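You operate a simulated robot arm through the tools that you are given. There is no shell and no other tool. Be economical: measure what you need, move in short steps, check, and stop when the job is done.

Carry out the task below with a simulated robot arm. There is one attempt and no reset: what you move stays moved.

JOB
Put the tin that says "43" from the left end of the right bench on the flat shield there and the tin labelled "41" on the left kiosk desk. Take the chalk and leave it on the cream placard on the left grid paper. Press the middle up key three times. Put the red block on the bed of the cradle. Take the steel ring on the right grid paper and put it away on the left part of the left bench. Put the grey marker on the spot beside the magnet stand. The order is free.
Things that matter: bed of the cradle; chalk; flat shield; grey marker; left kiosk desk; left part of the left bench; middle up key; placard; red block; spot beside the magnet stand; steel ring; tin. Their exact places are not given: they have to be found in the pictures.

Only the result counts: the job must be done as asked and must still hold three seconds after the hand-in. Knocking over, shifting, dropping, spilling or breaking anything else fails it.

ROBOT AND FRAMES
A 7-joint arm with a two-finger parallel gripper on a trunk, on a base that drives. Base frame: it is fixed to the floor where the robot stands at the start and does not move with it; the origin is under the middle of the robot, x ahead of it, y to its left, z up. Readings come in mm, degrees, newtons and seconds.
Its first joint turns from -166.0 to 166.0 degrees. Places, roughly: bed of the cradle (29x13 cm) [-3820, 140, 860]; chalk (3x3x10 cm) [1300, -1000, 900]; flat shield (15x10x1 cm) [400, -2400, 800]; grey marker (2x13x2 cm) [-2400, -3900, 1000]; left kiosk desk [500, -1100, 1000]; left part of the left bench [2600, -100, 800]; middle up key [-100, -1800, 1000]; placard [1250, -1250, 750]; red block [-1250, -3500, 750]; spot beside the magnet stand (34x18 cm) [-3840, -2580, 820]; steel ring (5x5x3 cm) [-1500, -4000, 800]; tin [250, -2250, 750]. Payload 1.57 kg.
The tool frame sits at the grasp point between the pads (the TCP): z along the fingers, y along the line on which they close. The tips reach 30 mm beyond it. The gripper opens to 110 mm. The fingers are 24 mm wide and 12 mm thick; the gripper's body (48 by 112 mm) begins 78 mm behind the TCP.
Orientation is told as [roll, pitch, yaw] about the base's x, y, z axes, in that order, counted from this pose: with the fingers straight down and closing along the base's y, the tool's x points along the base's -x, its y along +y and its z along -z.

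CONTROLS
- The arm moves only by the tool step_arm. Its argument "deltas" is one flat list of numbers, 7 for each row, row after row: the shift along the base's x, y, z in units of 250 mm (1.0 is 250 mm), then the turn, a rotation vector about the base's x, y, z in units of 120 degrees (1.0 is 120 degrees), then the finger opening in m, from 0 to 0.11. In form: [tx, ty, tz, ax, ay, az, jaw, tx, ty, tz, ax, ay, az, jaw, ...]. A call has 1 to 12 rows; each row is the pose to reach, as a shift and turn from the pose commanded when the call began. A call with a number of a shift or a turn outside -1 to 1 is refused whole. Rows are played at 5 a second. More than 50 mm and 8.6 degrees between two rows, or a gripper value outside its range, and nothing of the call is played. A pose out of reach is approached as far as the arm can. The call stops where the force on the tool passes 40 N (or 10 N more than at its start, if that is more) or the arm is blocked; 0.2 s more then pass. The fingers move at their own pace (about 108 mm/s each) and stop on an object; they squeeze with about 27 N. The grip force told is the motor's: it shows also when the fingers shut on nothing. Time passes only in rows, and 0.2 s behind the last, so rows that repeat a pose let the fingers close. It gives the time, the measured TCP pose, the force on the tool (base axes), the opening and the grip force at its end, in the units of the frame above (readings bear some noise), with the torque about the TCP (base axes, N m) and any sound that the robot's microphone picked up.
- Cameras (640 x 400 px; columns grow to the right, rows downward): "scene" is now at [503.9, 166.3, 1100.6]; the picture's right is [-0.41, -0.91, 0.00], its down [-0.62, 0.27, -0.74] and it looks along [0.67, -0.30, -0.68] (base axes); focal length 214 px, centre (320, 200). "wrist" rides on the gripper at [70, 16, -141] in the tool frame; the picture's right is [-0.23, 0.97, 0.00], its down [-0.86, -0.20, -0.48] and it looks along [-0.47, -0.11, 0.88] (tool axes); focal length 222 px, centre (320, 200).
- capture(camera): a new picture of that camera. No time passes.
- raise_lower(by): slides the trunk up (or, below 0, down) by that many mm; the arm and the scene camera ride with it, the base frame stays. It gives what a move gives, with no picture.
- drive_base(legs): drives the robot by 1 to 6 legs, each [ahead, left, turn to the left] in mm, mm and degrees, along the robot's own axes; the way and the turn of a leg run together, so that a leg with both is an arc; at most 1500 mm and 180 degrees a leg. The arm and the cameras ride along, it lands a little off, and it stops where it bumps. It gives what a move gives.
- pan_tilt(pan, tilt): turns the head with the scene camera to pan (to the left, within 103 degrees either way) and tilt (down, from -29 to 69), counted from straight ahead of the robot. It gives what a move gives.
- probe_pixels(camera, pixels): for up to 12 pixels [column, row] of the newest picture of that camera ("zoom" is the newest enlarged one), the place [x, y, z] in the base frame of the surface seen there, good to about 2 mm. No time passes.
- close_up(camera, box): a new picture of the part [left, top, right, bottom] of that camera's present view, enlarged. No time passes.
- job_done(): hands the job in; it is judged then, once.

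Work in short steps. Measure before you move; look again where a grasp or a placing could have gone wrong, and mend it. You have 141 turns and 150 pictures in all, those below and enlarged ones among them. Open the gripper and draw the arm clear of the work before you hand the job in, unless the task says otherwise.

The tools are called after "Call:" as a command line: name --argument value ..., lists and objects as JSON in quotes. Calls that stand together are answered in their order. step_arm: Moves the arm, as the interface text tells. Its arguments: {"type":"object","properties":{"deltas":{"type":"array","items":{"type":"number"}}},"required":["deltas"]} The other tools are called the same way: raise_lower (by) slides the trunk up or down; drive_base (legs) drives the base; pan_tilt (pan, tilt) turns the head that bears the scene camera; capture (camera) takes a picture; probe_pixels (camera, pixels) gives the place of the surface under pixels of a picture; close_up (camera, box) takes an enlarged picture of a part of a camera's view; job_done () hands the job in.

At the start:

```text
t: 0.0
tcp_pos: [658.5, 263.7, 922.4]
orientation: [-39.1, 3.0, -1.1]
wrist_force: [0.7, 0.1, -0.3]
moment: [0.02, 0.02, 0.02]
grip_width: 110.3
finger_force: 0.1
trunk travel left (down, up): [-150.0, 460.0]
robot x, y, heading: [1.9, 2.7, -0.1]
head pan, tilt: [-23.9, 42.7]
```

scene: 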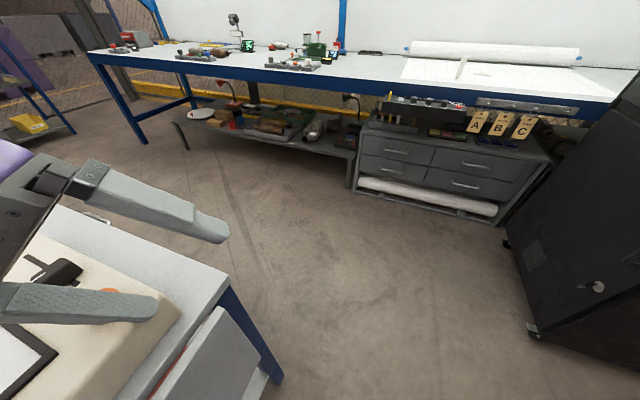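
wrist: 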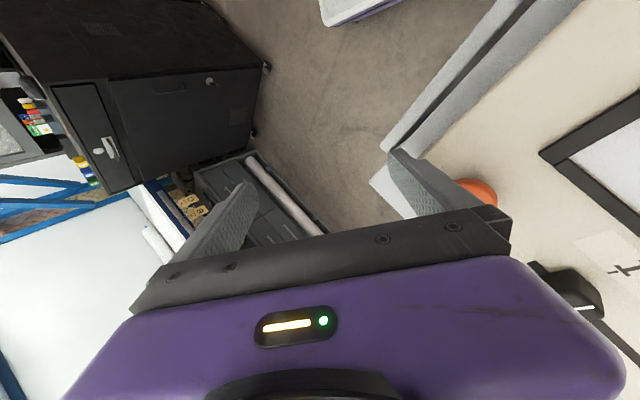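

I look around first to learn the layout: head to the right and ahead.

Call:
pan_tilt --pan -20 --tilt 15

Call:
capture --camera "scene"

Call:
pan_tilt --pan -95 --tilt 15

Call:
capture --camera "scene"

Call:
pan_tilt --pan 60 --tilt 25

Call:
capture --camera "scene"

```text
t: 0.9
tcp_pos: [657.3, 261.6, 921.2]
orientation: [-39.2, 3.0, -1.1]
wrist_force: [-0.1, -0.1, -0.2]
moment: [0.01, -0.01, -0.02]
grip_width: 109.9
finger_force: 0.1
trunk travel left (down, up): [-150.0, 460.0]
robot x, y, heading: [-0.8, 2.0, 0.0]
head pan, tilt: [-20.0, 15.0]
```

```text
147 pictures are left
```

scene: 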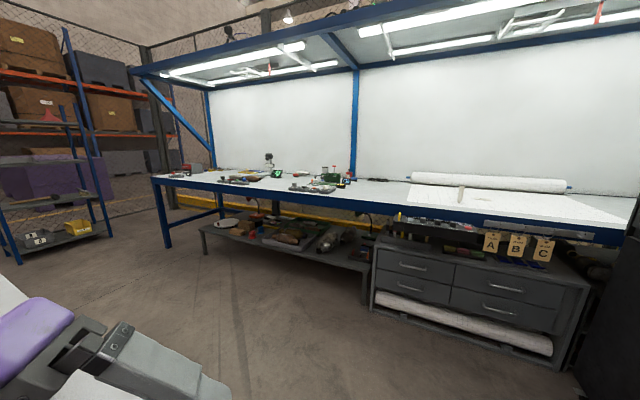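

```text
t: 2.4
tcp_pos: [657.2, 261.6, 921.4]
orientation: [-39.2, 3.0, -1.1]
wrist_force: [0.2, 0.8, -0.3]
moment: [0.0, -0.02, -0.02]
grip_width: 110.1
finger_force: 0.2
trunk travel left (down, up): [-150.0, 460.0]
robot x, y, heading: [-0.6, -2.8, 0.2]
head pan, tilt: [-95.0, 15.0]
```

```text
146 pictures are left
```

scene: 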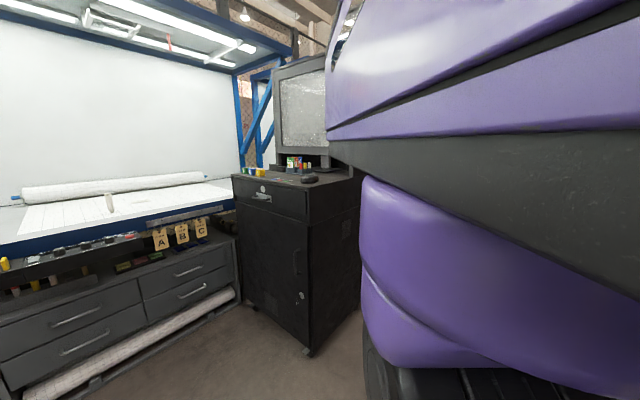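

```text
t: 4.8
tcp_pos: [658.2, 264.0, 922.2]
orientation: [-39.2, 3.0, -1.1]
wrist_force: [-1.1, -0.3, -0.6]
moment: [0.02, 0.01, 0.01]
grip_width: 110.3
finger_force: 0.1
trunk travel left (down, up): [-150.0, 460.0]
robot x, y, heading: [0.7, 0.0, 0.0]
head pan, tilt: [60.0, 25.0]
```

```text
145 pictures are left
```

scene: 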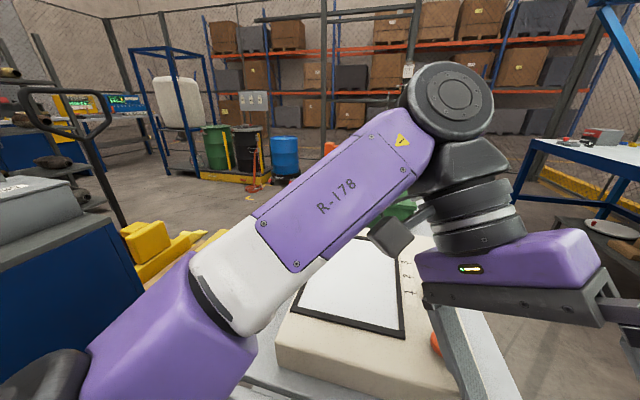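

I measure the left bench: chalk, grid paper, edges, with a head view ahead-right.

Call:
pan_tilt --pan -40 --tilt 30

Call:
capture --camera "scene"

```text
t: 6.5
tcp_pos: [656.8, 262.1, 922.3]
orientation: [-39.2, 3.0, -1.1]
wrist_force: [-0.3, 0.2, -0.3]
moment: [-0.02, 0.0, 0.0]
grip_width: 109.8
finger_force: 0.1
trunk travel left (down, up): [-150.0, 460.0]
robot x, y, heading: [-2.4, 3.7, -0.1]
head pan, tilt: [-40.0, 30.0]
```

```text
144 pictures are left
```

scene: 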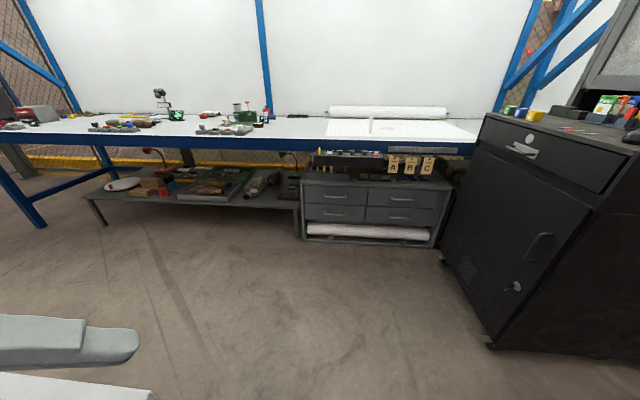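

Call:
probe_pixels --camera "scene" --pixels '[[370, 124], [370, 132], [330, 141], [465, 147], [10, 130], [390, 143], [395, 165], [498, 110], [490, 340], [485, 120], [610, 135], [180, 140]]'

Call:
close_up --camera "scene" --box '[300, 90, 480, 200]'

Call:
close_up --camera "scene" --box '[0, 80, 300, 210]'

Call:
close_up --camera "scene" --box '[480, 80, 640, 180]'

```text
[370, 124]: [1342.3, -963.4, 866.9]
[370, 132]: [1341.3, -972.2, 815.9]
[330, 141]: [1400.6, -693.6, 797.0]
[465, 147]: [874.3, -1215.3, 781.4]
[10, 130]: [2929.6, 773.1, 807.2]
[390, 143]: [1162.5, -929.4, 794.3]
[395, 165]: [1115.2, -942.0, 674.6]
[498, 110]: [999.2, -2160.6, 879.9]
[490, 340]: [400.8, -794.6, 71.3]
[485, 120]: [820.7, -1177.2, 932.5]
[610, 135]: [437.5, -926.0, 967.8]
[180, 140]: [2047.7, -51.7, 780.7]
```

```text
3.56 times, centred on (390, 145) of scene
```

zoom: 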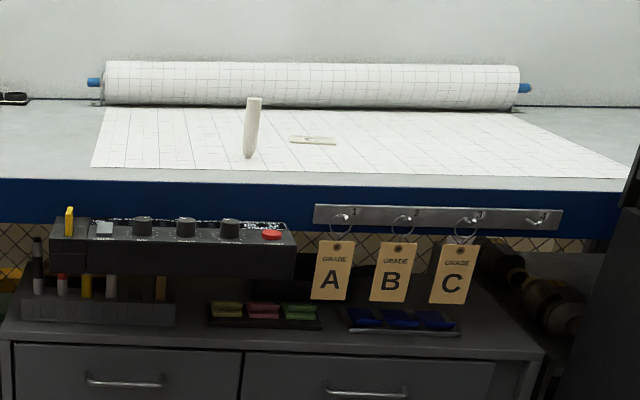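

```text
2.13 times, centred on (150, 145) of scene
```

zoom: 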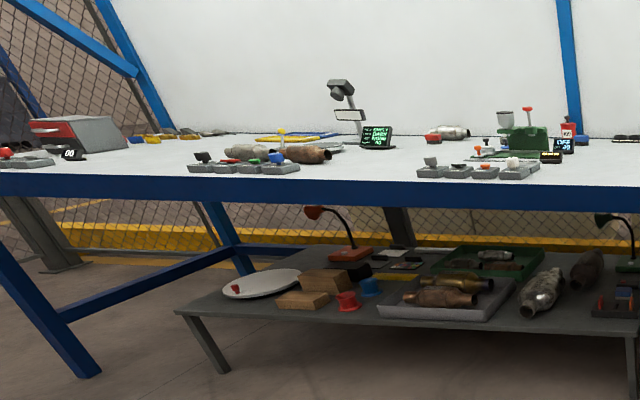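

```text
4.00 times, centred on (560, 130) of scene
```

zoom: 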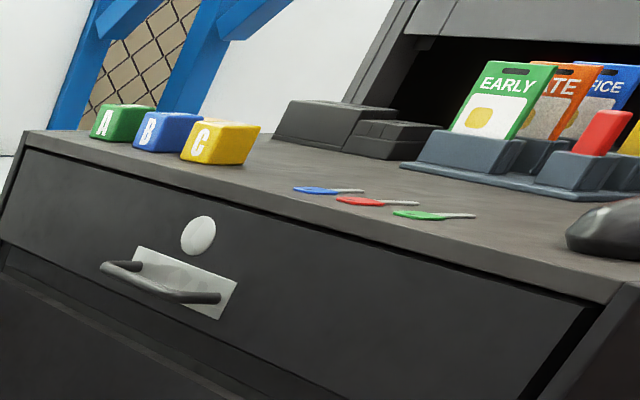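

Bench edge runs along (0.72,0.69) and the chalk stands near (1341,-968). First I bring the arm upright and centred in front of the robot, tool down and higher.

Call:
step_arm --deltas '[0, -0.15, 0.1, 0.055, -0.004, 0.0015, 0.11, 0, -0.3, 0.2, 0.11, -0.008, 0.003, 0.11, 0, -0.45, 0.3, 0.165, -0.012, 0.0045, 0.11, 0, -0.6, 0.4, 0.22, -0.016, 0.006, 0.11, 0, -0.75, 0.5, 0.27, -0.02, 0.0075, 0.11, 0, -0.9, 0.6, 0.327, -0.025, 0.009, 0.11, 0, -1.0, 0.6, 0.327, -0.025, 0.009, 0.11]'

```text
t: 7.4
tcp_pos: [654.4, 150.9, 956.3]
orientation: [-29.1, 4.5, 0.8]
wrist_force: [0.6, 0.1, 0.3]
moment: [-0.01, 0.0, 0.02]
grip_width: 109.5
finger_force: 0.0
trunk travel left (down, up): [-150.0, 460.0]
robot x, y, heading: [-3.0, 2.9, -0.1]
head pan, tilt: [-40.0, 30.0]
stopped in row 4: the arm was blocked; the commanded pose is now the measured one
```

The arm stopped, blocked; I look with both cameras.

Call:
capture --camera "wrist"

Call:
pan_tilt --pan 10 --tilt 40

Call:
capture --camera "scene"

```text
140 pictures are left
```

wrist: 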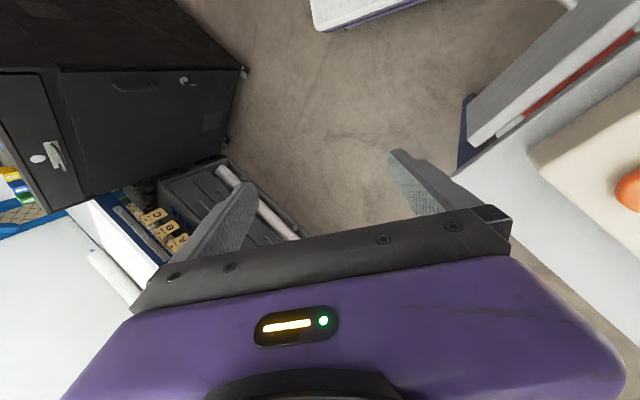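

```text
t: 8.6
tcp_pos: [655.3, 151.0, 956.6]
orientation: [-29.0, 4.4, 0.8]
wrist_force: [0.2, 0.2, -0.7]
moment: [-0.03, -0.05, -0.01]
grip_width: 110.0
finger_force: 0.1
trunk travel left (down, up): [-150.0, 460.0]
robot x, y, heading: [4.5, 2.2, -0.1]
head pan, tilt: [10.0, 40.0]
```

```text
139 pictures are left
```

scene: 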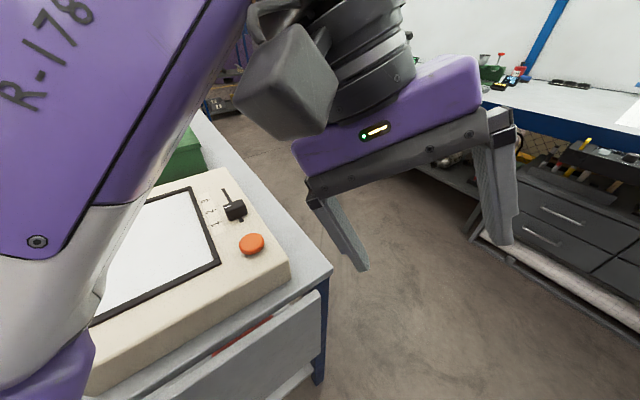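

Maybe the wrist was near the head. I turn the tool upright while moving it slightly forward and up.

Call:
step_arm --deltas '[0.1, 0, 0.05, 0.06, 0, 0, 0.11, 0.2, 0, 0.1, 0.12, 0, 0, 0.11, 0.3, 0, 0.15, 0.18, 0, 0, 0.11, 0.4, 0, 0.2, 0.24, -0.03, 0, 0.11]'

```text
t: 9.2
tcp_pos: [694.4, 152.2, 923.5]
orientation: [-27.0, 8.3, 1.8]
wrist_force: [0.1, 1.1, -0.5]
moment: [0.03, 0.01, 0.01]
grip_width: 110.1
finger_force: 0.0
trunk travel left (down, up): [-150.0, 460.0]
robot x, y, heading: [0.4, 0.7, -0.1]
head pan, tilt: [10.0, 40.0]
stopped in row 3: the arm was blocked; the commanded pose is now the measured one
```

I check where the arm's links are by probing them in a new picture.

Call:
pan_tilt --pan 60 --tilt 15

Call:
capture --camera "scene"

Call:
probe_pixels --camera "scene" --pixels '[[100, 380], [220, 320], [340, 210], [440, 100], [480, 200], [500, 270], [580, 260], [30, 390]]'

Call:
pan_tilt --pan 100 --tilt 30

Call:
capture --camera "scene"

Call:
probe_pixels --camera "scene" --pixels '[[100, 380], [220, 320], [340, 210], [440, 100], [480, 200], [500, 270], [580, 260], [100, 200], [320, 380]]'

```text
t: 10.4
tcp_pos: [694.1, 153.6, 925.0]
orientation: [-27.0, 8.0, 1.8]
wrist_force: [0.7, 0.0, -0.1]
moment: [0.0, 0.0, 0.01]
grip_width: 110.0
finger_force: 0.0
trunk travel left (down, up): [-150.0, 460.0]
robot x, y, heading: [-0.0, -0.4, -0.2]
head pan, tilt: [60.0, 15.0]
```

```text
138 pictures are left
```

scene: 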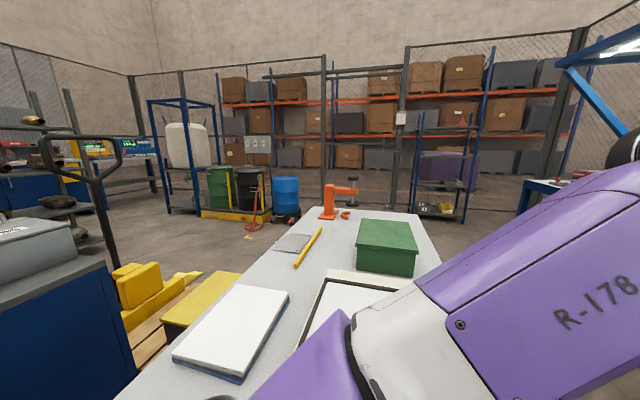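

```text
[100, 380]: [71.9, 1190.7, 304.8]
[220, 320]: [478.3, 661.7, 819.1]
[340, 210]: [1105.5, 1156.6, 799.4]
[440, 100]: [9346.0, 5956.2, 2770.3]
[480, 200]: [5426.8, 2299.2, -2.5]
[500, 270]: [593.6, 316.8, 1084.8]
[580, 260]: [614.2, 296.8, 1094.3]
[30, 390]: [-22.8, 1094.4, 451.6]
```

```text
t: 11.5
tcp_pos: [695.1, 152.5, 925.2]
orientation: [-27.0, 8.1, 1.8]
wrist_force: [-0.1, 0.0, 0.2]
moment: [-0.01, -0.03, 0.0]
grip_width: 109.8
finger_force: 0.0
trunk travel left (down, up): [-150.0, 460.0]
robot x, y, heading: [3.7, -0.7, 0.2]
head pan, tilt: [100.0, 30.0]
```

```text
137 pictures are left
```

scene: 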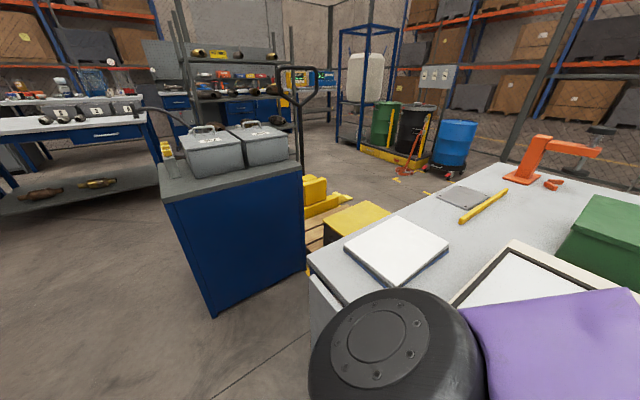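

```text
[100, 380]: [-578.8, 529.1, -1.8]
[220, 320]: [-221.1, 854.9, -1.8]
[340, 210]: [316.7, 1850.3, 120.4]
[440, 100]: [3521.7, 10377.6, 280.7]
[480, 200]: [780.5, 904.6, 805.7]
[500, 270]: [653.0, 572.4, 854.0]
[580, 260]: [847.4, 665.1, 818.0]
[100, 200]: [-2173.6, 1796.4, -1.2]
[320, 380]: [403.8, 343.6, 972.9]
```

The elbow seems to hang low over the console on the table to the left. I raise the trunk to free it, then drive backward/turn away from that table.

Call:
raise_lower --by 150

Call:
pan_tilt --pan -40 --tilt 35

Call:
drive_base --legs '[[0, -250, 0], [0, 0, -46]]'

Call:
capture --camera "scene"

```text
t: 13.2
tcp_pos: [693.9, 153.1, 1075.4]
orientation: [-27.0, 8.1, 1.9]
wrist_force: [-0.2, 0.1, 0.6]
moment: [-0.01, 0.0, 0.0]
grip_width: 110.0
finger_force: 0.0
trunk travel left (down, up): [-300.0, 310.0]
robot x, y, heading: [-2.8, -2.0, -0.3]
head pan, tilt: [100.0, 30.0]
```

```text
t: 15.5
tcp_pos: [695.0, 154.0, 1074.7]
orientation: [-27.0, 8.0, 1.8]
wrist_force: [-0.1, 0.9, 0.4]
moment: [0.01, 0.0, -0.06]
grip_width: 110.2
finger_force: 0.0
trunk travel left (down, up): [-300.0, 310.0]
robot x, y, heading: [1.4, -0.2, 0.0]
head pan, tilt: [-40.0, 35.0]
```

```text
t: 19.4
tcp_pos: [598.6, -634.3, 1075.3]
orientation: [-27.0, 8.1, -43.4]
wrist_force: [0.0, -0.6, -0.1]
moment: [-0.02, 0.0, 0.03]
grip_width: 110.1
finger_force: 0.1
trunk travel left (down, up): [-300.0, 310.0]
robot x, y, heading: [-2.1, -250.9, -44.9]
head pan, tilt: [-40.0, 35.0]
```

```text
136 pictures are left
```

scene: 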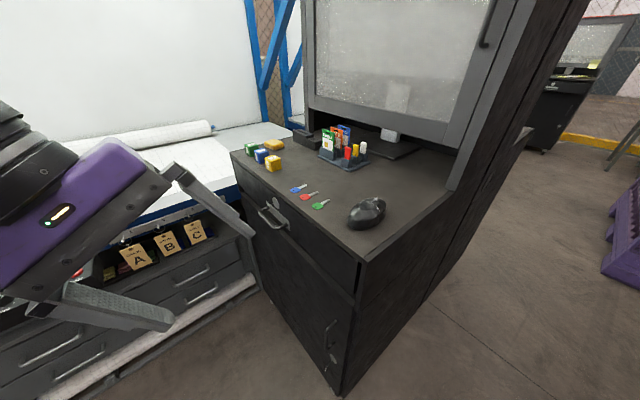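

I drive between kiosk and table to stand square before the grid paper, axis ~750 mm from the chalk.

Call:
drive_base --legs '[[350, 300, 0], [330, 157, -1]]'

Call:
pan_tilt --pan -10 --tilt 40

Call:
capture --camera "scene"

```text
t: 24.0
tcp_pos: [1378.7, -812.1, 1075.8]
orientation: [-27.0, 8.1, -44.9]
wrist_force: [-0.9, 0.6, 0.7]
moment: [0.01, 0.02, -0.01]
grip_width: 110.1
finger_force: 0.1
trunk travel left (down, up): [-300.0, 310.0]
robot x, y, heading: [789.1, -412.2, -46.6]
head pan, tilt: [-40.0, 35.0]
```

```text
t: 24.9
tcp_pos: [1378.8, -812.0, 1075.0]
orientation: [-27.2, 8.2, -44.8]
wrist_force: [0.3, 0.1, 0.0]
moment: [0.03, 0.01, -0.02]
grip_width: 110.0
finger_force: 0.2
trunk travel left (down, up): [-300.0, 310.0]
robot x, y, heading: [790.5, -409.6, -46.4]
head pan, tilt: [-10.0, 40.0]
```

```text
135 pictures are left
```

scene: 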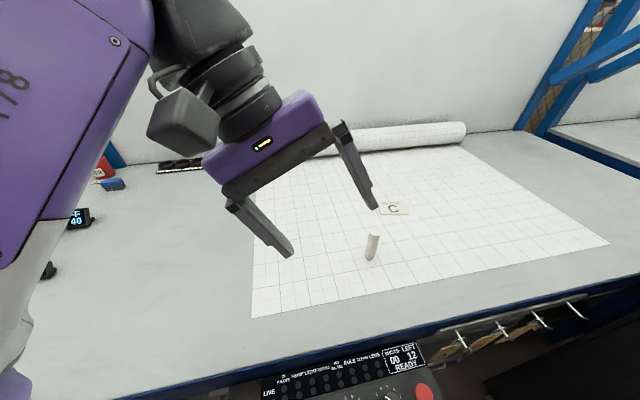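

Placard "C" at (394,209), chalk standing at (372,245). I make the tool upright while I measure these points.

Call:
probe_pixels --camera "scene" --pixels '[[374, 234], [370, 257], [372, 245], [381, 203], [404, 203], [410, 214], [382, 214], [394, 209], [320, 150], [260, 300]]'

Call:
step_arm --deltas '[0, 0, 0, 0.028, -0.052, 0, 0.11, 0, 0, 0, 0.056, -0.104, 0, 0.11, 0, 0, 0, 0.084, -0.156, 0, 0.11, 0, 0, 0, 0.112, -0.206, 0, 0.11]'

```text
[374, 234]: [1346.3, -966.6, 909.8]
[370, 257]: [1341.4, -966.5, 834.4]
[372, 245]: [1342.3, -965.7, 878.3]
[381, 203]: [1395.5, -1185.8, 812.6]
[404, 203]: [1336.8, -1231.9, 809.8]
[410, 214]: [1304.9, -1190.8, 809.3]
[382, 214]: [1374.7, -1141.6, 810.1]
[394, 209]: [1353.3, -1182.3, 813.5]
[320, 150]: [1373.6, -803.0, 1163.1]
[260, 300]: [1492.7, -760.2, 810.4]
```

```text
t: 25.9
tcp_pos: [1372.5, -809.4, 1033.8]
orientation: [-11.1, 3.5, -42.2]
wrist_force: [0.8, -0.4, 0.5]
moment: [-0.02, -0.04, 0.03]
grip_width: 110.1
finger_force: 0.0
trunk travel left (down, up): [-300.0, 310.0]
robot x, y, heading: [785.4, -409.3, -46.8]
head pan, tilt: [-10.0, 40.0]
stopped in row 4: the arm was blocked; the commanded pose is now the measured one
```

The arm cannot go high with the tool down; lower relative heights are fine. I drive a little nearer so chalk and placard are both well inside reach, then finish the rotation while descending slightly toward the chalk.

Call:
drive_base --legs '[[110, -60, 0]]'

Call:
step_arm --deltas '[0, -0.05, -0.05, 0.025, -0.04, 0, 0.11, 0, -0.1, -0.1, 0.05, -0.08, 0, 0.11]'

```text
t: 27.2
tcp_pos: [1408.1, -932.7, 1033.4]
orientation: [-11.2, 3.5, -42.1]
wrist_force: [-0.3, 0.0, 0.0]
moment: [-0.01, -0.02, 0.01]
grip_width: 110.3
finger_force: 0.0
trunk travel left (down, up): [-300.0, 310.0]
robot x, y, heading: [822.0, -534.4, -46.4]
head pan, tilt: [-10.0, 40.0]
```

```text
t: 27.8
tcp_pos: [1407.7, -951.9, 1002.0]
orientation: [-1.4, 0.8, -40.9]
wrist_force: [-0.1, -0.8, 0.5]
moment: [-0.04, 0.03, 0.0]
grip_width: 110.0
finger_force: 0.1
trunk travel left (down, up): [-300.0, 310.0]
robot x, y, heading: [831.8, -536.7, -46.7]
head pan, tilt: [-10.0, 40.0]
```

Tool is upright now. I move above the chalk centre (~1346,-980) and check with the wrist camera.

Call:
step_arm --deltas '[-0.124, -0.056, 0, 0.002, -0.006, 0, 0.11, -0.247, -0.112, 0, 0.0044, -0.0127, 0, 0.11]'

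Call:
capture --camera "wrist"

Call:
capture --camera "scene"

```text
t: 28.4
tcp_pos: [1346.7, -980.1, 1002.2]
orientation: [-0.1, 0.3, -40.8]
wrist_force: [0.3, -0.4, 0.0]
moment: [-0.02, 0.03, 0.0]
grip_width: 110.1
finger_force: 0.0
trunk travel left (down, up): [-300.0, 310.0]
robot x, y, heading: [826.1, -534.5, -46.6]
head pan, tilt: [-10.0, 40.0]
```

```text
134 pictures are left
```

wrist: 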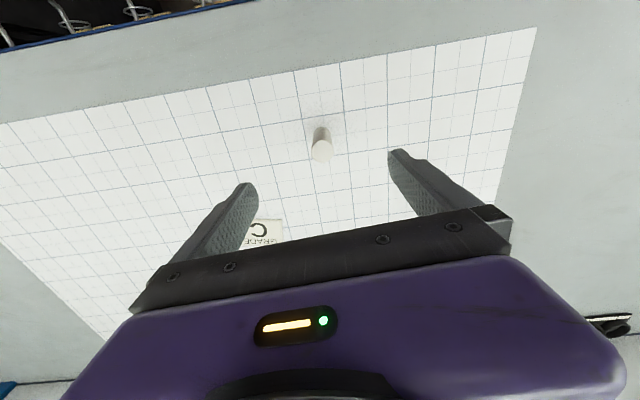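

```text
133 pictures are left
```

scene: 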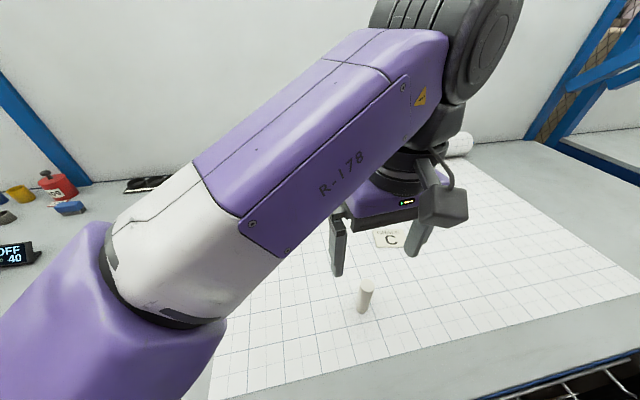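

I probe the chalk's top and base from both views to be sure of its centre.

Call:
probe_pixels --camera "wrist" --pixels '[[312, 150], [332, 150], [322, 152], [322, 160], [321, 140], [262, 231]]'

Call:
probe_pixels --camera "scene" --pixels '[[366, 282], [363, 300], [390, 240], [376, 233], [404, 233], [403, 247], [377, 248], [500, 250]]'

```text
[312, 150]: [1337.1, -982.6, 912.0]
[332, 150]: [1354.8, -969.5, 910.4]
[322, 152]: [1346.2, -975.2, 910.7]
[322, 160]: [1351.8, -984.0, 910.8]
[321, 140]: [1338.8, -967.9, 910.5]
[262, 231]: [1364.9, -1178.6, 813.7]
```

```text
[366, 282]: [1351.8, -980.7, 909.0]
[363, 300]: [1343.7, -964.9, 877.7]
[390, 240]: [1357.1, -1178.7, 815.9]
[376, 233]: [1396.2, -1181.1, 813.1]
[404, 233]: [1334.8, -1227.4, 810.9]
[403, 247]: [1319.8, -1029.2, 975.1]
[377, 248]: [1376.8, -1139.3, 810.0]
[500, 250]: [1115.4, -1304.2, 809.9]
```

Chalk centre (1346,-976), top 911, bench 810. I descend to z≈868 and close.

Call:
step_arm --deltas '[0, 0.016, -0.18, 0, 0, 0, 0.11, 0, 0.016, -0.36, 0, 0, 0, 0.11, 0, 0.016, -0.536, 0, 0, 0, 0.11, 0, 0.016, -0.536, 0, 0, 0, 0.02, 0, 0.016, -0.536, 0, 0, 0, 0.02, 0, 0.016, -0.536, 0, 0, 0, 0.02, 0, 0.016, -0.5, 0, 0, 0, 0.02]'

```text
t: 30.0
tcp_pos: [1344.5, -980.3, 884.1]
orientation: [1.3, -0.5, -41.6]
wrist_force: [-0.7, 0.5, 0.0]
moment: [0.01, -0.02, -0.02]
grip_width: 23.9
finger_force: 27.1
trunk travel left (down, up): [-300.0, 310.0]
robot x, y, heading: [825.9, -531.8, -46.4]
head pan, tilt: [-10.0, 40.0]
```

Gripped (23.9 mm). I lift, then carry over the placard centre (1353,-1186).

Call:
step_arm --deltas '[0, 0, 0.12, -0.01, 0.004, 0, 0.02, 0, -0.01, 0.22, -0.01, 0.004, 0, 0.02, 0.008, -0.2, 0.22, -0.01, 0.004, 0, 0.02, 0.017, -0.4, 0.22, -0.01, 0.004, 0, 0.02, 0.025, -0.6, 0.22, -0.01, 0.004, 0, 0.02, 0.034, -0.8, 0.22, -0.01, 0.004, 0, 0.02, 0.034, -0.823, 0.22, -0.01, 0.004, 0, 0.02, 0.034, -0.823, 0.22, -0.01, 0.004, 0, 0.02]'

Call:
capture --camera "scene"

Call:
capture --camera "wrist"

```text
t: 31.8
tcp_pos: [1357.9, -1185.6, 939.2]
orientation: [-0.1, -0.9, -41.8]
wrist_force: [-0.4, 0.3, -1.0]
moment: [-0.02, 0.02, 0.01]
grip_width: 24.0
finger_force: 27.4
trunk travel left (down, up): [-300.0, 310.0]
robot x, y, heading: [825.1, -535.5, -46.8]
head pan, tilt: [-10.0, 40.0]
```

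```text
132 pictures are left
```

scene: 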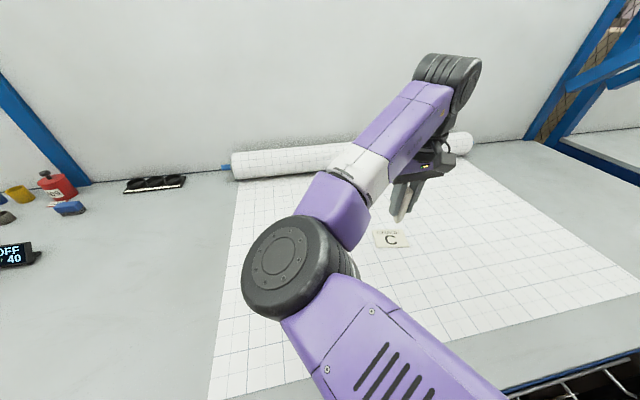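

```text
131 pictures are left
```

wrist: 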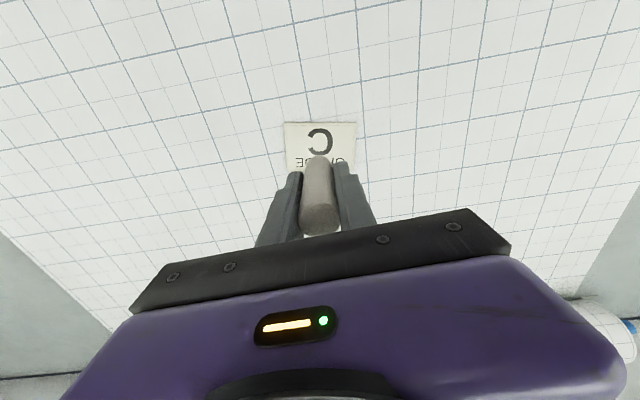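

I probe placard corners and the chalk's lower end in the wrist view.

Call:
probe_pixels --camera "wrist" --pixels '[[286, 125], [355, 125], [355, 165], [288, 170], [318, 158], [318, 165], [320, 215]]'

```text
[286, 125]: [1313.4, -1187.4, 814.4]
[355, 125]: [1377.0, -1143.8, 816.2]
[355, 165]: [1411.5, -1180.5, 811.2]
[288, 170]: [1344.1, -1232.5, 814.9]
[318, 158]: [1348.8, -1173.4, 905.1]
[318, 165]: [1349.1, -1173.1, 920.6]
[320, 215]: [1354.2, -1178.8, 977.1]
```

TCP is over the placard centre. I lower in steps toward contact.

Call:
step_arm --deltas '[0, 0, -0.1, 0, 0.007, 0, 0.02, 0, 0, -0.2, 0, 0.007, 0, 0.02, 0, 0, -0.22, 0, 0.007, 0, 0.02, 0, 0, -0.22, 0, 0.007, 0, 0.02]'

Call:
close_up --camera "scene" --box '[340, 150, 460, 260]'

```text
t: 32.8
tcp_pos: [1356.6, -1186.1, 883.3]
orientation: [-0.6, -0.3, -41.7]
wrist_force: [0.4, 0.1, 0.3]
moment: [0.0, -0.02, -0.01]
grip_width: 24.1
finger_force: 27.0
trunk travel left (down, up): [-300.0, 310.0]
robot x, y, heading: [827.7, -534.5, -46.5]
head pan, tilt: [-10.0, 40.0]
```

```text
3.64 times, centred on (400, 205) of scene
```

zoom: 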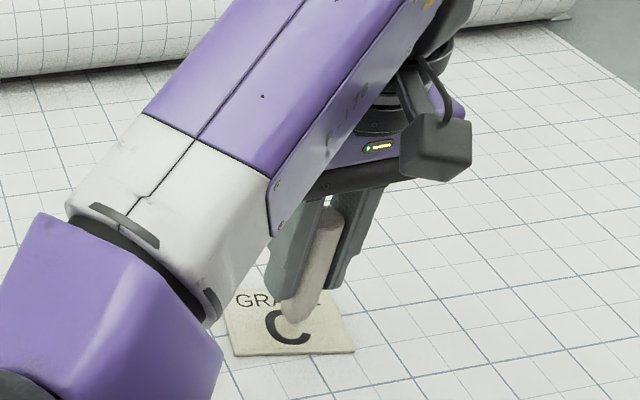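

Close to contact; I lower a few mm more in small steps.

Call:
step_arm --deltas '[0, 0, -0.012, 0, 0, 0, 0.02, 0, 0, -0.02, 0, 0, 0, 0.02, 0, 0, -0.02, 0, 0, 0, 0.02]'

Call:
close_up --camera "scene" --box '[370, 190, 430, 255]'

```text
t: 33.6
tcp_pos: [1354.8, -1186.4, 878.8]
orientation: [-0.6, -0.3, -41.7]
wrist_force: [0.4, -0.3, -0.4]
moment: [0.0, -0.01, 0.02]
grip_width: 23.8
finger_force: 26.7
trunk travel left (down, up): [-300.0, 310.0]
robot x, y, heading: [826.2, -530.8, -46.7]
head pan, tilt: [-10.0, 40.0]
```

```text
6.15 times, centred on (400, 222) of scene
```

zoom: 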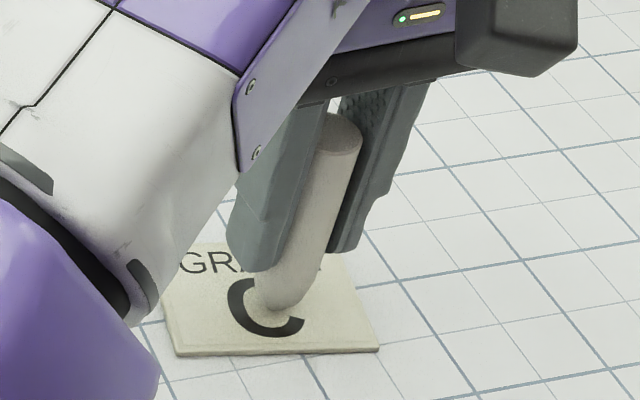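

Call:
step_arm --deltas '[0, 0, -0.01, 0, 0, 0, 0.02, 0, 0, -0.016, 0, 0, 0, 0.02, 0, 0, -0.016, 0, 0, 0, 0.02]'

```text
t: 34.4
tcp_pos: [1353.2, -1185.3, 875.5]
orientation: [-0.6, -0.4, -41.7]
wrist_force: [1.2, -0.3, 14.1]
moment: [0.06, -0.09, -0.04]
grip_width: 23.9
finger_force: 26.7
trunk travel left (down, up): [-300.0, 310.0]
robot x, y, heading: [828.2, -533.3, -46.5]
head pan, tilt: [-10.0, 40.0]
```

Contact (14 N). I open slowly, wait, and draw straight up.

Call:
step_arm --deltas '[0, 0, 0.004, 0, 0, 0, 0.03, 0, 0, 0.004, 0, 0, 0, 0.045, 0, 0, 0.004, 0, 0, 0, 0.08, 0, 0, 0.004, 0, 0, 0, 0.08, 0, 0, 0.15, 0, 0, 0, 0.08, 0, 0, 0.33, 0, 0, 0, 0.08, 0, 0, 0.5, 0, 0, 0, 0.08]'

Call:
capture --camera "wrist"

Call:
capture --camera "scene"

```text
t: 36.0
tcp_pos: [1355.8, -1187.3, 1000.5]
orientation: [-0.5, -0.3, -41.7]
wrist_force: [-0.3, -0.4, 0.5]
moment: [0.01, 0.0, 0.0]
grip_width: 80.0
finger_force: 0.0
trunk travel left (down, up): [-300.0, 310.0]
robot x, y, heading: [822.1, -536.0, -46.3]
head pan, tilt: [-10.0, 40.0]
```

```text
128 pictures are left
```

wrist: 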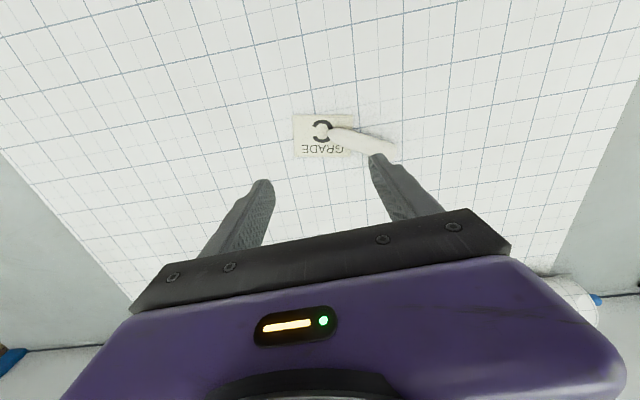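

```text
127 pictures are left
```

scene: 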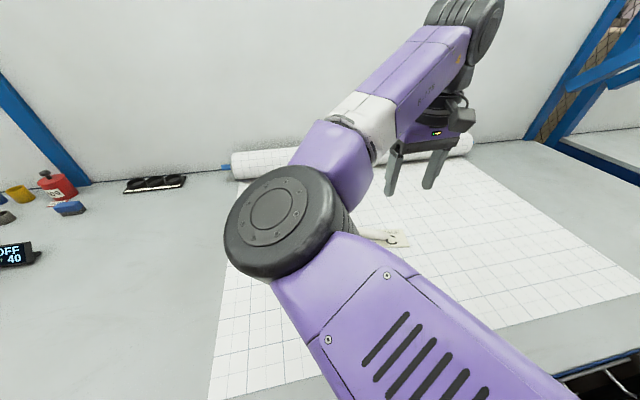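

The chalk tipped over and lies half on the placard. I look closely, to re-grasp it lying and set it centred.

Call:
close_up --camera "wrist" --box '[260, 90, 430, 190]'

Call:
probe_pixels --camera "wrist" --pixels '[[325, 128], [331, 132], [340, 136], [355, 140], [370, 145], [385, 149], [394, 151], [296, 117], [351, 116], [296, 155], [348, 154]]'

```text
3.76 times, centred on (345, 140) of wrist
```

zoom: 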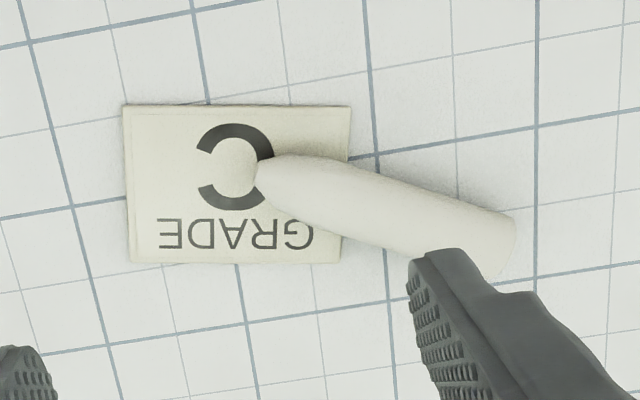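

```text
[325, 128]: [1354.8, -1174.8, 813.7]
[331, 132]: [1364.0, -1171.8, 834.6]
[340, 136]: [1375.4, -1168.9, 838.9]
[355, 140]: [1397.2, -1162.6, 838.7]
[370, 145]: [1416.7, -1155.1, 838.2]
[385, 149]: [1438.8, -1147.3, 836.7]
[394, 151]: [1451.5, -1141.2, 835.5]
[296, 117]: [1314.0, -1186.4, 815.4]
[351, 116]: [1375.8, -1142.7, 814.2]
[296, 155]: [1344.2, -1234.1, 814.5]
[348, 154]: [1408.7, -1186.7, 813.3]
```

The chalk has a rounded end, so I will lay it flat on the placard. Chalk axis centre ≈(1406,-1157), angle ≈19°; placard centre (1361,-1187), long axis 35°. I turn the tool by 61° above the chalk.

Call:
step_arm --deltas '[0.025, 0.015, 0, 0, 0, 0.064, 0.07, 0.05, 0.03, 0, 0, 0, 0.128, 0.07, 0.075, 0.045, 0, 0, 0, 0.192, 0.07, 0.1, 0.06, 0, 0, 0, 0.256, 0.07, 0.125, 0.075, 0, 0, 0, 0.32, 0.07, 0.15, 0.09, 0, 0, 0, 0.384, 0.07, 0.175, 0.105, 0, 0, 0, 0.448, 0.07, 0.2, 0.12, 0, 0, 0, 0.509, 0.07, 0.2, 0.12, -0.16, 0, 0, 0.509, 0.07]'

Call:
capture --camera "wrist"

```text
t: 38.0
tcp_pos: [1405.5, -1157.6, 960.1]
orientation: [-0.6, -0.3, 19.4]
wrist_force: [-0.1, 0.1, 0.1]
moment: [0.03, 0.01, -0.01]
grip_width: 70.1
finger_force: 0.2
trunk travel left (down, up): [-300.0, 310.0]
robot x, y, heading: [826.4, -531.6, -46.8]
head pan, tilt: [-10.0, 40.0]
```

```text
125 pictures are left
```

wrist: 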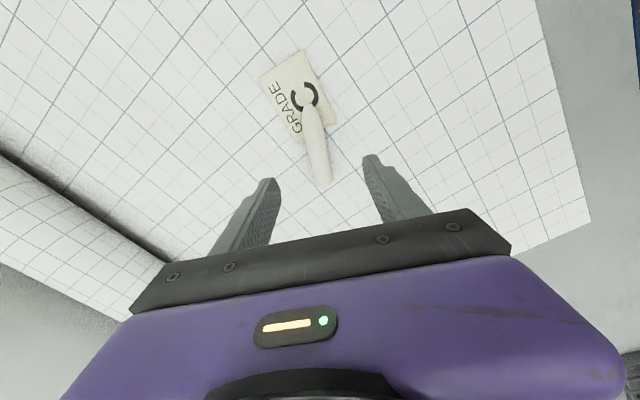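

Aligned. I descend to z≈847, close, and lift a little.

Call:
step_arm --deltas '[0, 0, -0.16, 0, 0, 0, 0.07, 0, 0, -0.32, 0, 0, 0, 0.07, 0, 0, -0.452, 0, 0, 0, 0.07, 0, 0, -0.452, 0, 0, 0, 0.07, 0, 0, -0.452, 0, 0, 0, 0.015, 0, 0, -0.452, 0, 0, 0, 0.015, 0, 0, -0.452, 0, 0, 0, 0.015]'

```text
t: 39.6
tcp_pos: [1406.5, -1157.5, 846.7]
orientation: [-0.6, -0.3, 19.3]
wrist_force: [0.3, -0.4, 0.6]
moment: [-0.03, -0.02, 0.03]
grip_width: 23.5
finger_force: 27.9
trunk travel left (down, up): [-300.0, 310.0]
robot x, y, heading: [822.3, -535.1, -46.6]
head pan, tilt: [-10.0, 40.0]
```

Held. Lift, shift by (-45,-30), turn +15.6°, then lower close to the placard.

Call:
step_arm --deltas '[0, 0, 0.1, 0, 0, 0, 0.015, -0.09, -0.06, 0.12, 0, 0, 0.065, 0.015, -0.18, -0.12, 0.12, 0, 0, 0.13, 0.015, -0.18, -0.12, 0.12, 0, 0, 0.13, 0.015]'

Call:
capture --camera "wrist"

```text
t: 40.6
tcp_pos: [1359.7, -1185.2, 877.4]
orientation: [-0.6, -0.4, 34.9]
wrist_force: [0.2, -0.7, -1.8]
moment: [0.02, 0.01, 0.01]
grip_width: 24.0
finger_force: 27.0
trunk travel left (down, up): [-300.0, 310.0]
robot x, y, heading: [827.8, -535.3, -46.8]
head pan, tilt: [-10.0, 40.0]
```

```text
124 pictures are left
```

wrist: 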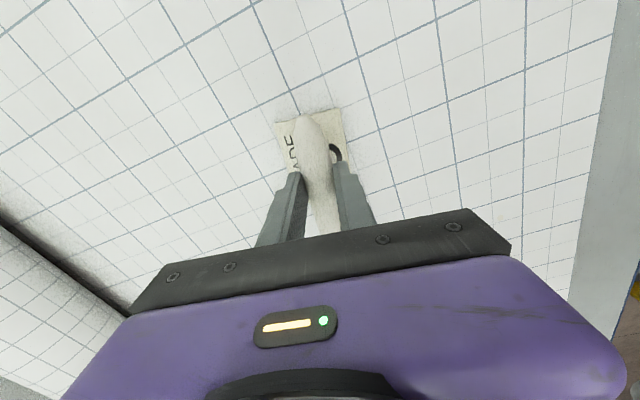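

Good alignment. Lower until light contact.

Call:
step_arm --deltas '[0, 0, -0.06, 0, 0, 0, 0.015, 0, 0, -0.09, 0, 0, 0, 0.015, 0, 0, -0.1, 0, 0, 0, 0.015, 0, 0, -0.1, 0, 0, 0, 0.015]'

```text
t: 41.6
tcp_pos: [1357.6, -1187.4, 851.1]
orientation: [-0.6, -0.4, 34.9]
wrist_force: [-0.5, 0.2, -1.0]
moment: [0.02, 0.01, -0.03]
grip_width: 23.6
finger_force: 27.1
trunk travel left (down, up): [-300.0, 310.0]
robot x, y, heading: [827.3, -534.3, -46.5]
head pan, tilt: [-10.0, 40.0]
```

Call:
step_arm --deltas '[0, 0, -0.008, 0, 0, 0, 0.015, 0, 0, -0.012, 0, 0, 0, 0.015, 0, 0, -0.012, 0, 0, 0, 0.015]'

```text
t: 42.4
tcp_pos: [1358.7, -1186.7, 848.8]
orientation: [-0.8, -0.3, 35.0]
wrist_force: [-1.6, -0.1, 12.1]
moment: [0.3, -0.37, 0.03]
grip_width: 23.5
finger_force: 27.6
trunk travel left (down, up): [-300.0, 310.0]
robot x, y, heading: [824.8, -533.4, -46.6]
head pan, tilt: [-10.0, 40.0]
```

One end touches; I release slowly and rise.

Call:
step_arm --deltas '[0, 0, 0, 0, 0, 0, 0.026, 0, 0, 0, 0, 0, 0, 0.032, 0, 0, 0, 0, 0, 0, 0.045, 0, 0, 0, 0, 0, 0, 0.07, 0, 0, 0.15, 0, 0, 0, 0.07, 0, 0, 0.35, 0, 0, 0, 0.07, 0, 0, 0.55, 0, 0, 0, 0.07]'

Call:
close_up --camera "wrist" --box '[220, 60, 420, 185]'

```text
t: 44.0
tcp_pos: [1355.4, -1183.8, 987.8]
orientation: [-0.5, -0.3, 35.0]
wrist_force: [0.1, -0.6, -0.7]
moment: [0.05, 0.04, 0.06]
grip_width: 70.0
finger_force: 0.0
trunk travel left (down, up): [-300.0, 310.0]
robot x, y, heading: [825.6, -533.5, -46.5]
head pan, tilt: [-10.0, 40.0]
```

```text
3.20 times, centred on (320, 122) of wrist
```

zoom: 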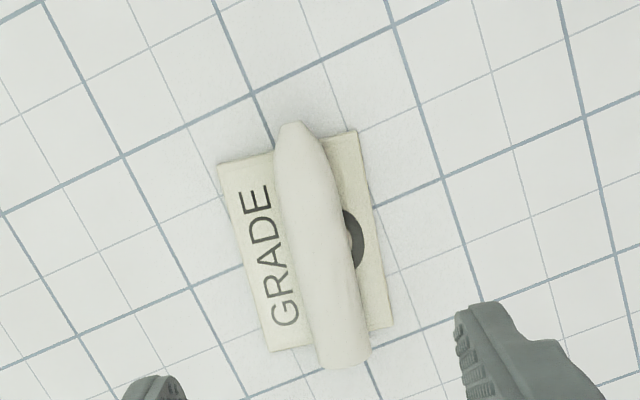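

The chalk rests on the placard. Now I draw the arm in and turn it back to the neutral yaw before driving around the kiosks.

Call:
step_arm --deltas '[-0.05, 0.09, 0, 0, 0, -0.068, 0.07, -0.1, 0.18, 0, 0, 0, -0.136, 0.07, -0.16, 0.27, 0, 0, 0, -0.204, 0.07, -0.22, 0.36, 0, 0, 0, -0.272, 0.07, -0.28, 0.45, 0, 0, 0, -0.34, 0.07, -0.34, 0.54, 0, 0, 0, -0.408, 0.07, -0.4, 0.63, 0, 0, 0, -0.476, 0.07, -0.46, 0.72, 0, 0, 0, -0.544, 0.07, -0.52, 0.8, 0, 0, 0, -0.612, 0.07, -0.58, 0.88, 0, 0, 0, -0.675, 0.07]'

Call:
pan_tilt --pan -75 --tilt 25

Call:
capture --camera "scene"

```text
t: 46.2
tcp_pos: [1214.0, -964.9, 986.0]
orientation: [-0.5, -0.3, -46.1]
wrist_force: [-0.2, -0.6, -0.1]
moment: [0.02, 0.0, -0.01]
grip_width: 70.0
finger_force: 0.1
trunk travel left (down, up): [-300.0, 310.0]
robot x, y, heading: [827.0, -529.8, -46.6]
head pan, tilt: [-10.0, 40.0]
```

```text
t: 47.6
tcp_pos: [1213.9, -965.5, 985.9]
orientation: [-0.6, -0.3, -46.0]
wrist_force: [0.1, 0.1, 0.8]
moment: [0.03, -0.02, 0.03]
grip_width: 70.0
finger_force: 0.0
trunk travel left (down, up): [-300.0, 310.0]
robot x, y, heading: [827.5, -534.2, -46.8]
head pan, tilt: [-75.0, 25.0]
```

```text
122 pictures are left
```

scene: 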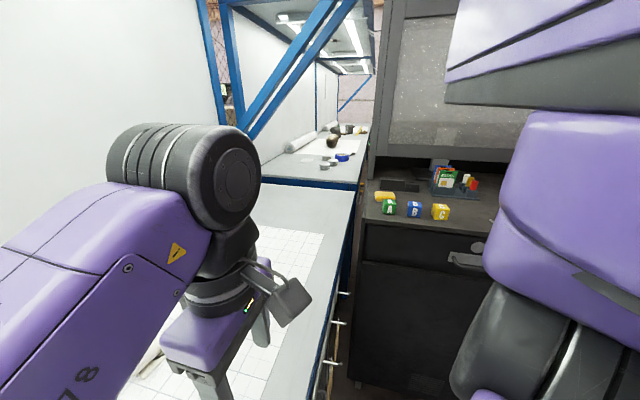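

I back out and slide right past the left kiosk, then look.

Call:
drive_base --legs '[[-620, 0, 0], [0, -1000, 0]]'

Call:
pan_tilt --pan -45 --tilt 15

Call:
capture --camera "scene"

Call:
pan_tilt --pan 0 --tilt 20

Call:
capture --camera "scene"

```text
t: 53.3
tcp_pos: [503.4, -806.3, 986.9]
orientation: [1.3, -0.4, -46.1]
wrist_force: [15.7, 21.8, 9.6]
moment: [0.04, -0.1, 0.12]
grip_width: 45.9
finger_force: 0.0
trunk travel left (down, up): [-300.0, 310.0]
robot x, y, heading: [108.8, -382.9, -47.3]
head pan, tilt: [-75.0, 25.0]
stopped in leg 2: the force on the tool passed its limit at 57 N (the readings are from after the stop); the commanded pose is now the measured one
```

```text
t: 54.2
tcp_pos: [503.2, -806.9, 985.0]
orientation: [1.2, -0.3, -46.2]
wrist_force: [19.2, 22.9, 7.4]
moment: [0.18, -0.24, 0.21]
grip_width: 42.9
finger_force: 0.0
trunk travel left (down, up): [-300.0, 310.0]
robot x, y, heading: [105.8, -379.9, -47.1]
head pan, tilt: [-45.0, 15.0]
```

```text
121 pictures are left
```

scene: 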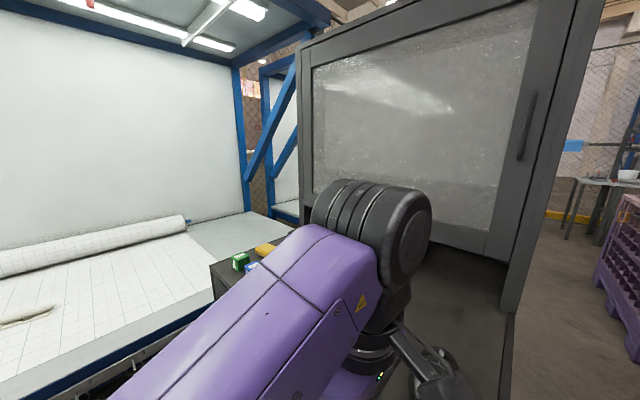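

```text
t: 55.4
tcp_pos: [502.8, -805.1, 986.3]
orientation: [1.1, -0.5, -46.2]
wrist_force: [21.4, 23.1, 0.7]
moment: [0.34, -0.32, 0.28]
grip_width: 43.0
finger_force: 0.1
trunk travel left (down, up): [-300.0, 310.0]
robot x, y, heading: [113.1, -379.1, -47.1]
head pan, tilt: [0.0, 20.0]
```

```text
120 pictures are left
```

scene: 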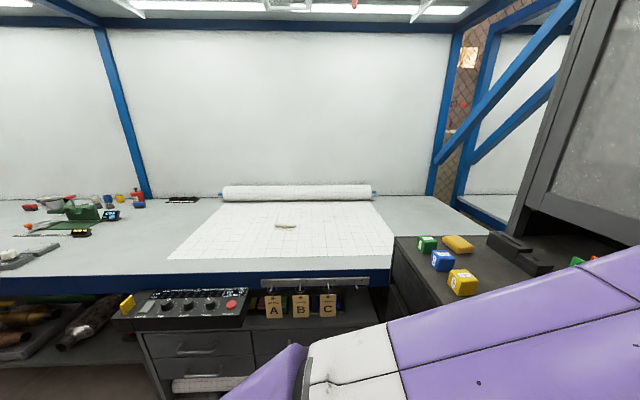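

The gripper touched something at the kiosk. I look with the wrist camera before undoing.

Call:
capture --camera "wrist"

Call:
drive_base --legs '[[0, 120, 0]]'

Call:
capture --camera "wrist"

```text
119 pictures are left
```

wrist: 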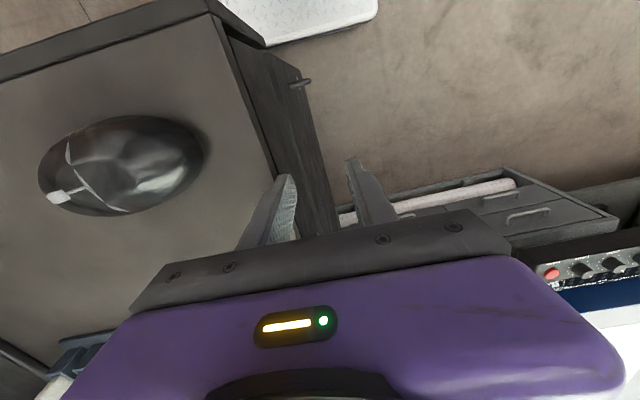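

```text
t: 56.6
tcp_pos: [588.8, -726.0, 986.8]
orientation: [0.9, -0.4, -46.1]
wrist_force: [-0.5, 0.1, 0.2]
moment: [0.0, -0.02, -0.01]
grip_width: 70.3
finger_force: 0.1
trunk travel left (down, up): [-300.0, 310.0]
robot x, y, heading: [201.6, -295.4, -46.9]
head pan, tilt: [0.0, 20.0]
```

```text
118 pictures are left
```

wrist: 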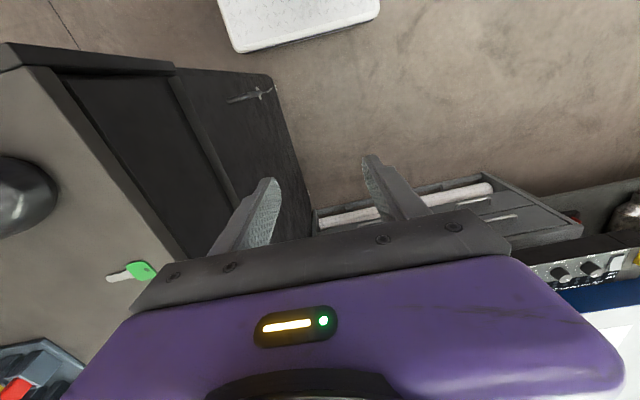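

Only the desk's lip was touched; mouse and keys look unmoved. I back off and turn right on the spot to drive along the bench row.

Call:
drive_base --legs '[[-330, 0, 0], [0, 0, -88]]'

Call:
pan_tilt --pan 10 --tilt 15

Call:
capture --camera "scene"

Call:
pan_tilt --pan -60 --tilt 15

Call:
capture --camera "scene"

```text
t: 62.5
tcp_pos: [-447.6, -455.3, 986.4]
orientation: [0.9, -0.4, -134.7]
wrist_force: [-0.2, 0.0, 0.1]
moment: [-0.04, 0.0, 0.0]
grip_width: 69.9
finger_force: 0.0
trunk travel left (down, up): [-300.0, 310.0]
robot x, y, heading: [-26.0, -52.1, -135.5]
head pan, tilt: [0.0, 20.0]
```

```text
t: 63.3
tcp_pos: [-446.4, -454.4, 985.2]
orientation: [0.9, -0.4, -134.8]
wrist_force: [-0.3, 0.6, 0.4]
moment: [0.01, -0.02, 0.0]
grip_width: 69.8
finger_force: 0.1
trunk travel left (down, up): [-300.0, 310.0]
robot x, y, heading: [-27.2, -54.2, -135.8]
head pan, tilt: [10.0, 15.0]
```

```text
117 pictures are left
```

scene: 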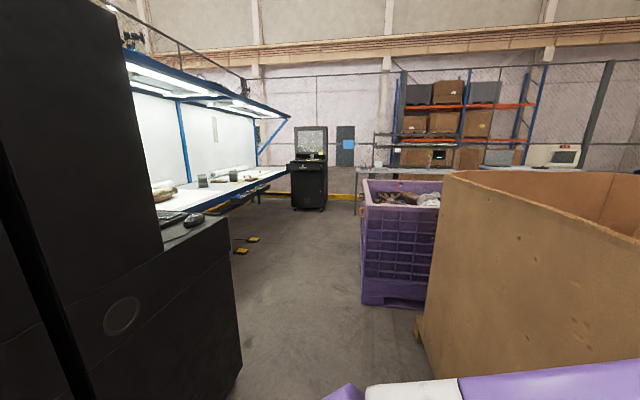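

```text
t: 64.7
tcp_pos: [-447.8, -454.6, 986.9]
orientation: [0.9, -0.3, -134.7]
wrist_force: [0.1, -0.8, -0.8]
moment: [0.02, -0.01, 0.01]
grip_width: 70.1
finger_force: 0.0
trunk travel left (down, up): [-300.0, 310.0]
robot x, y, heading: [-25.4, -54.0, -135.6]
head pan, tilt: [-60.0, 15.0]
```

```text
116 pictures are left
```

scene: 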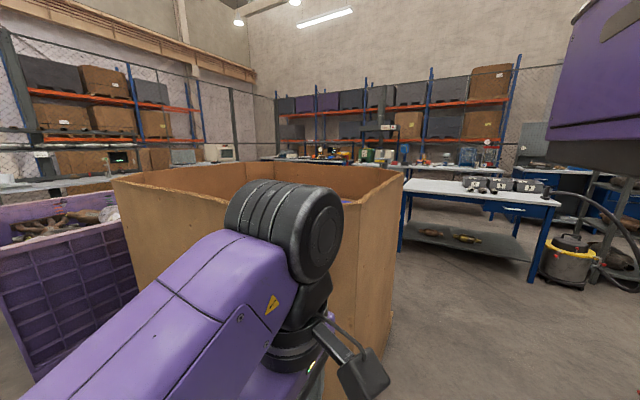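

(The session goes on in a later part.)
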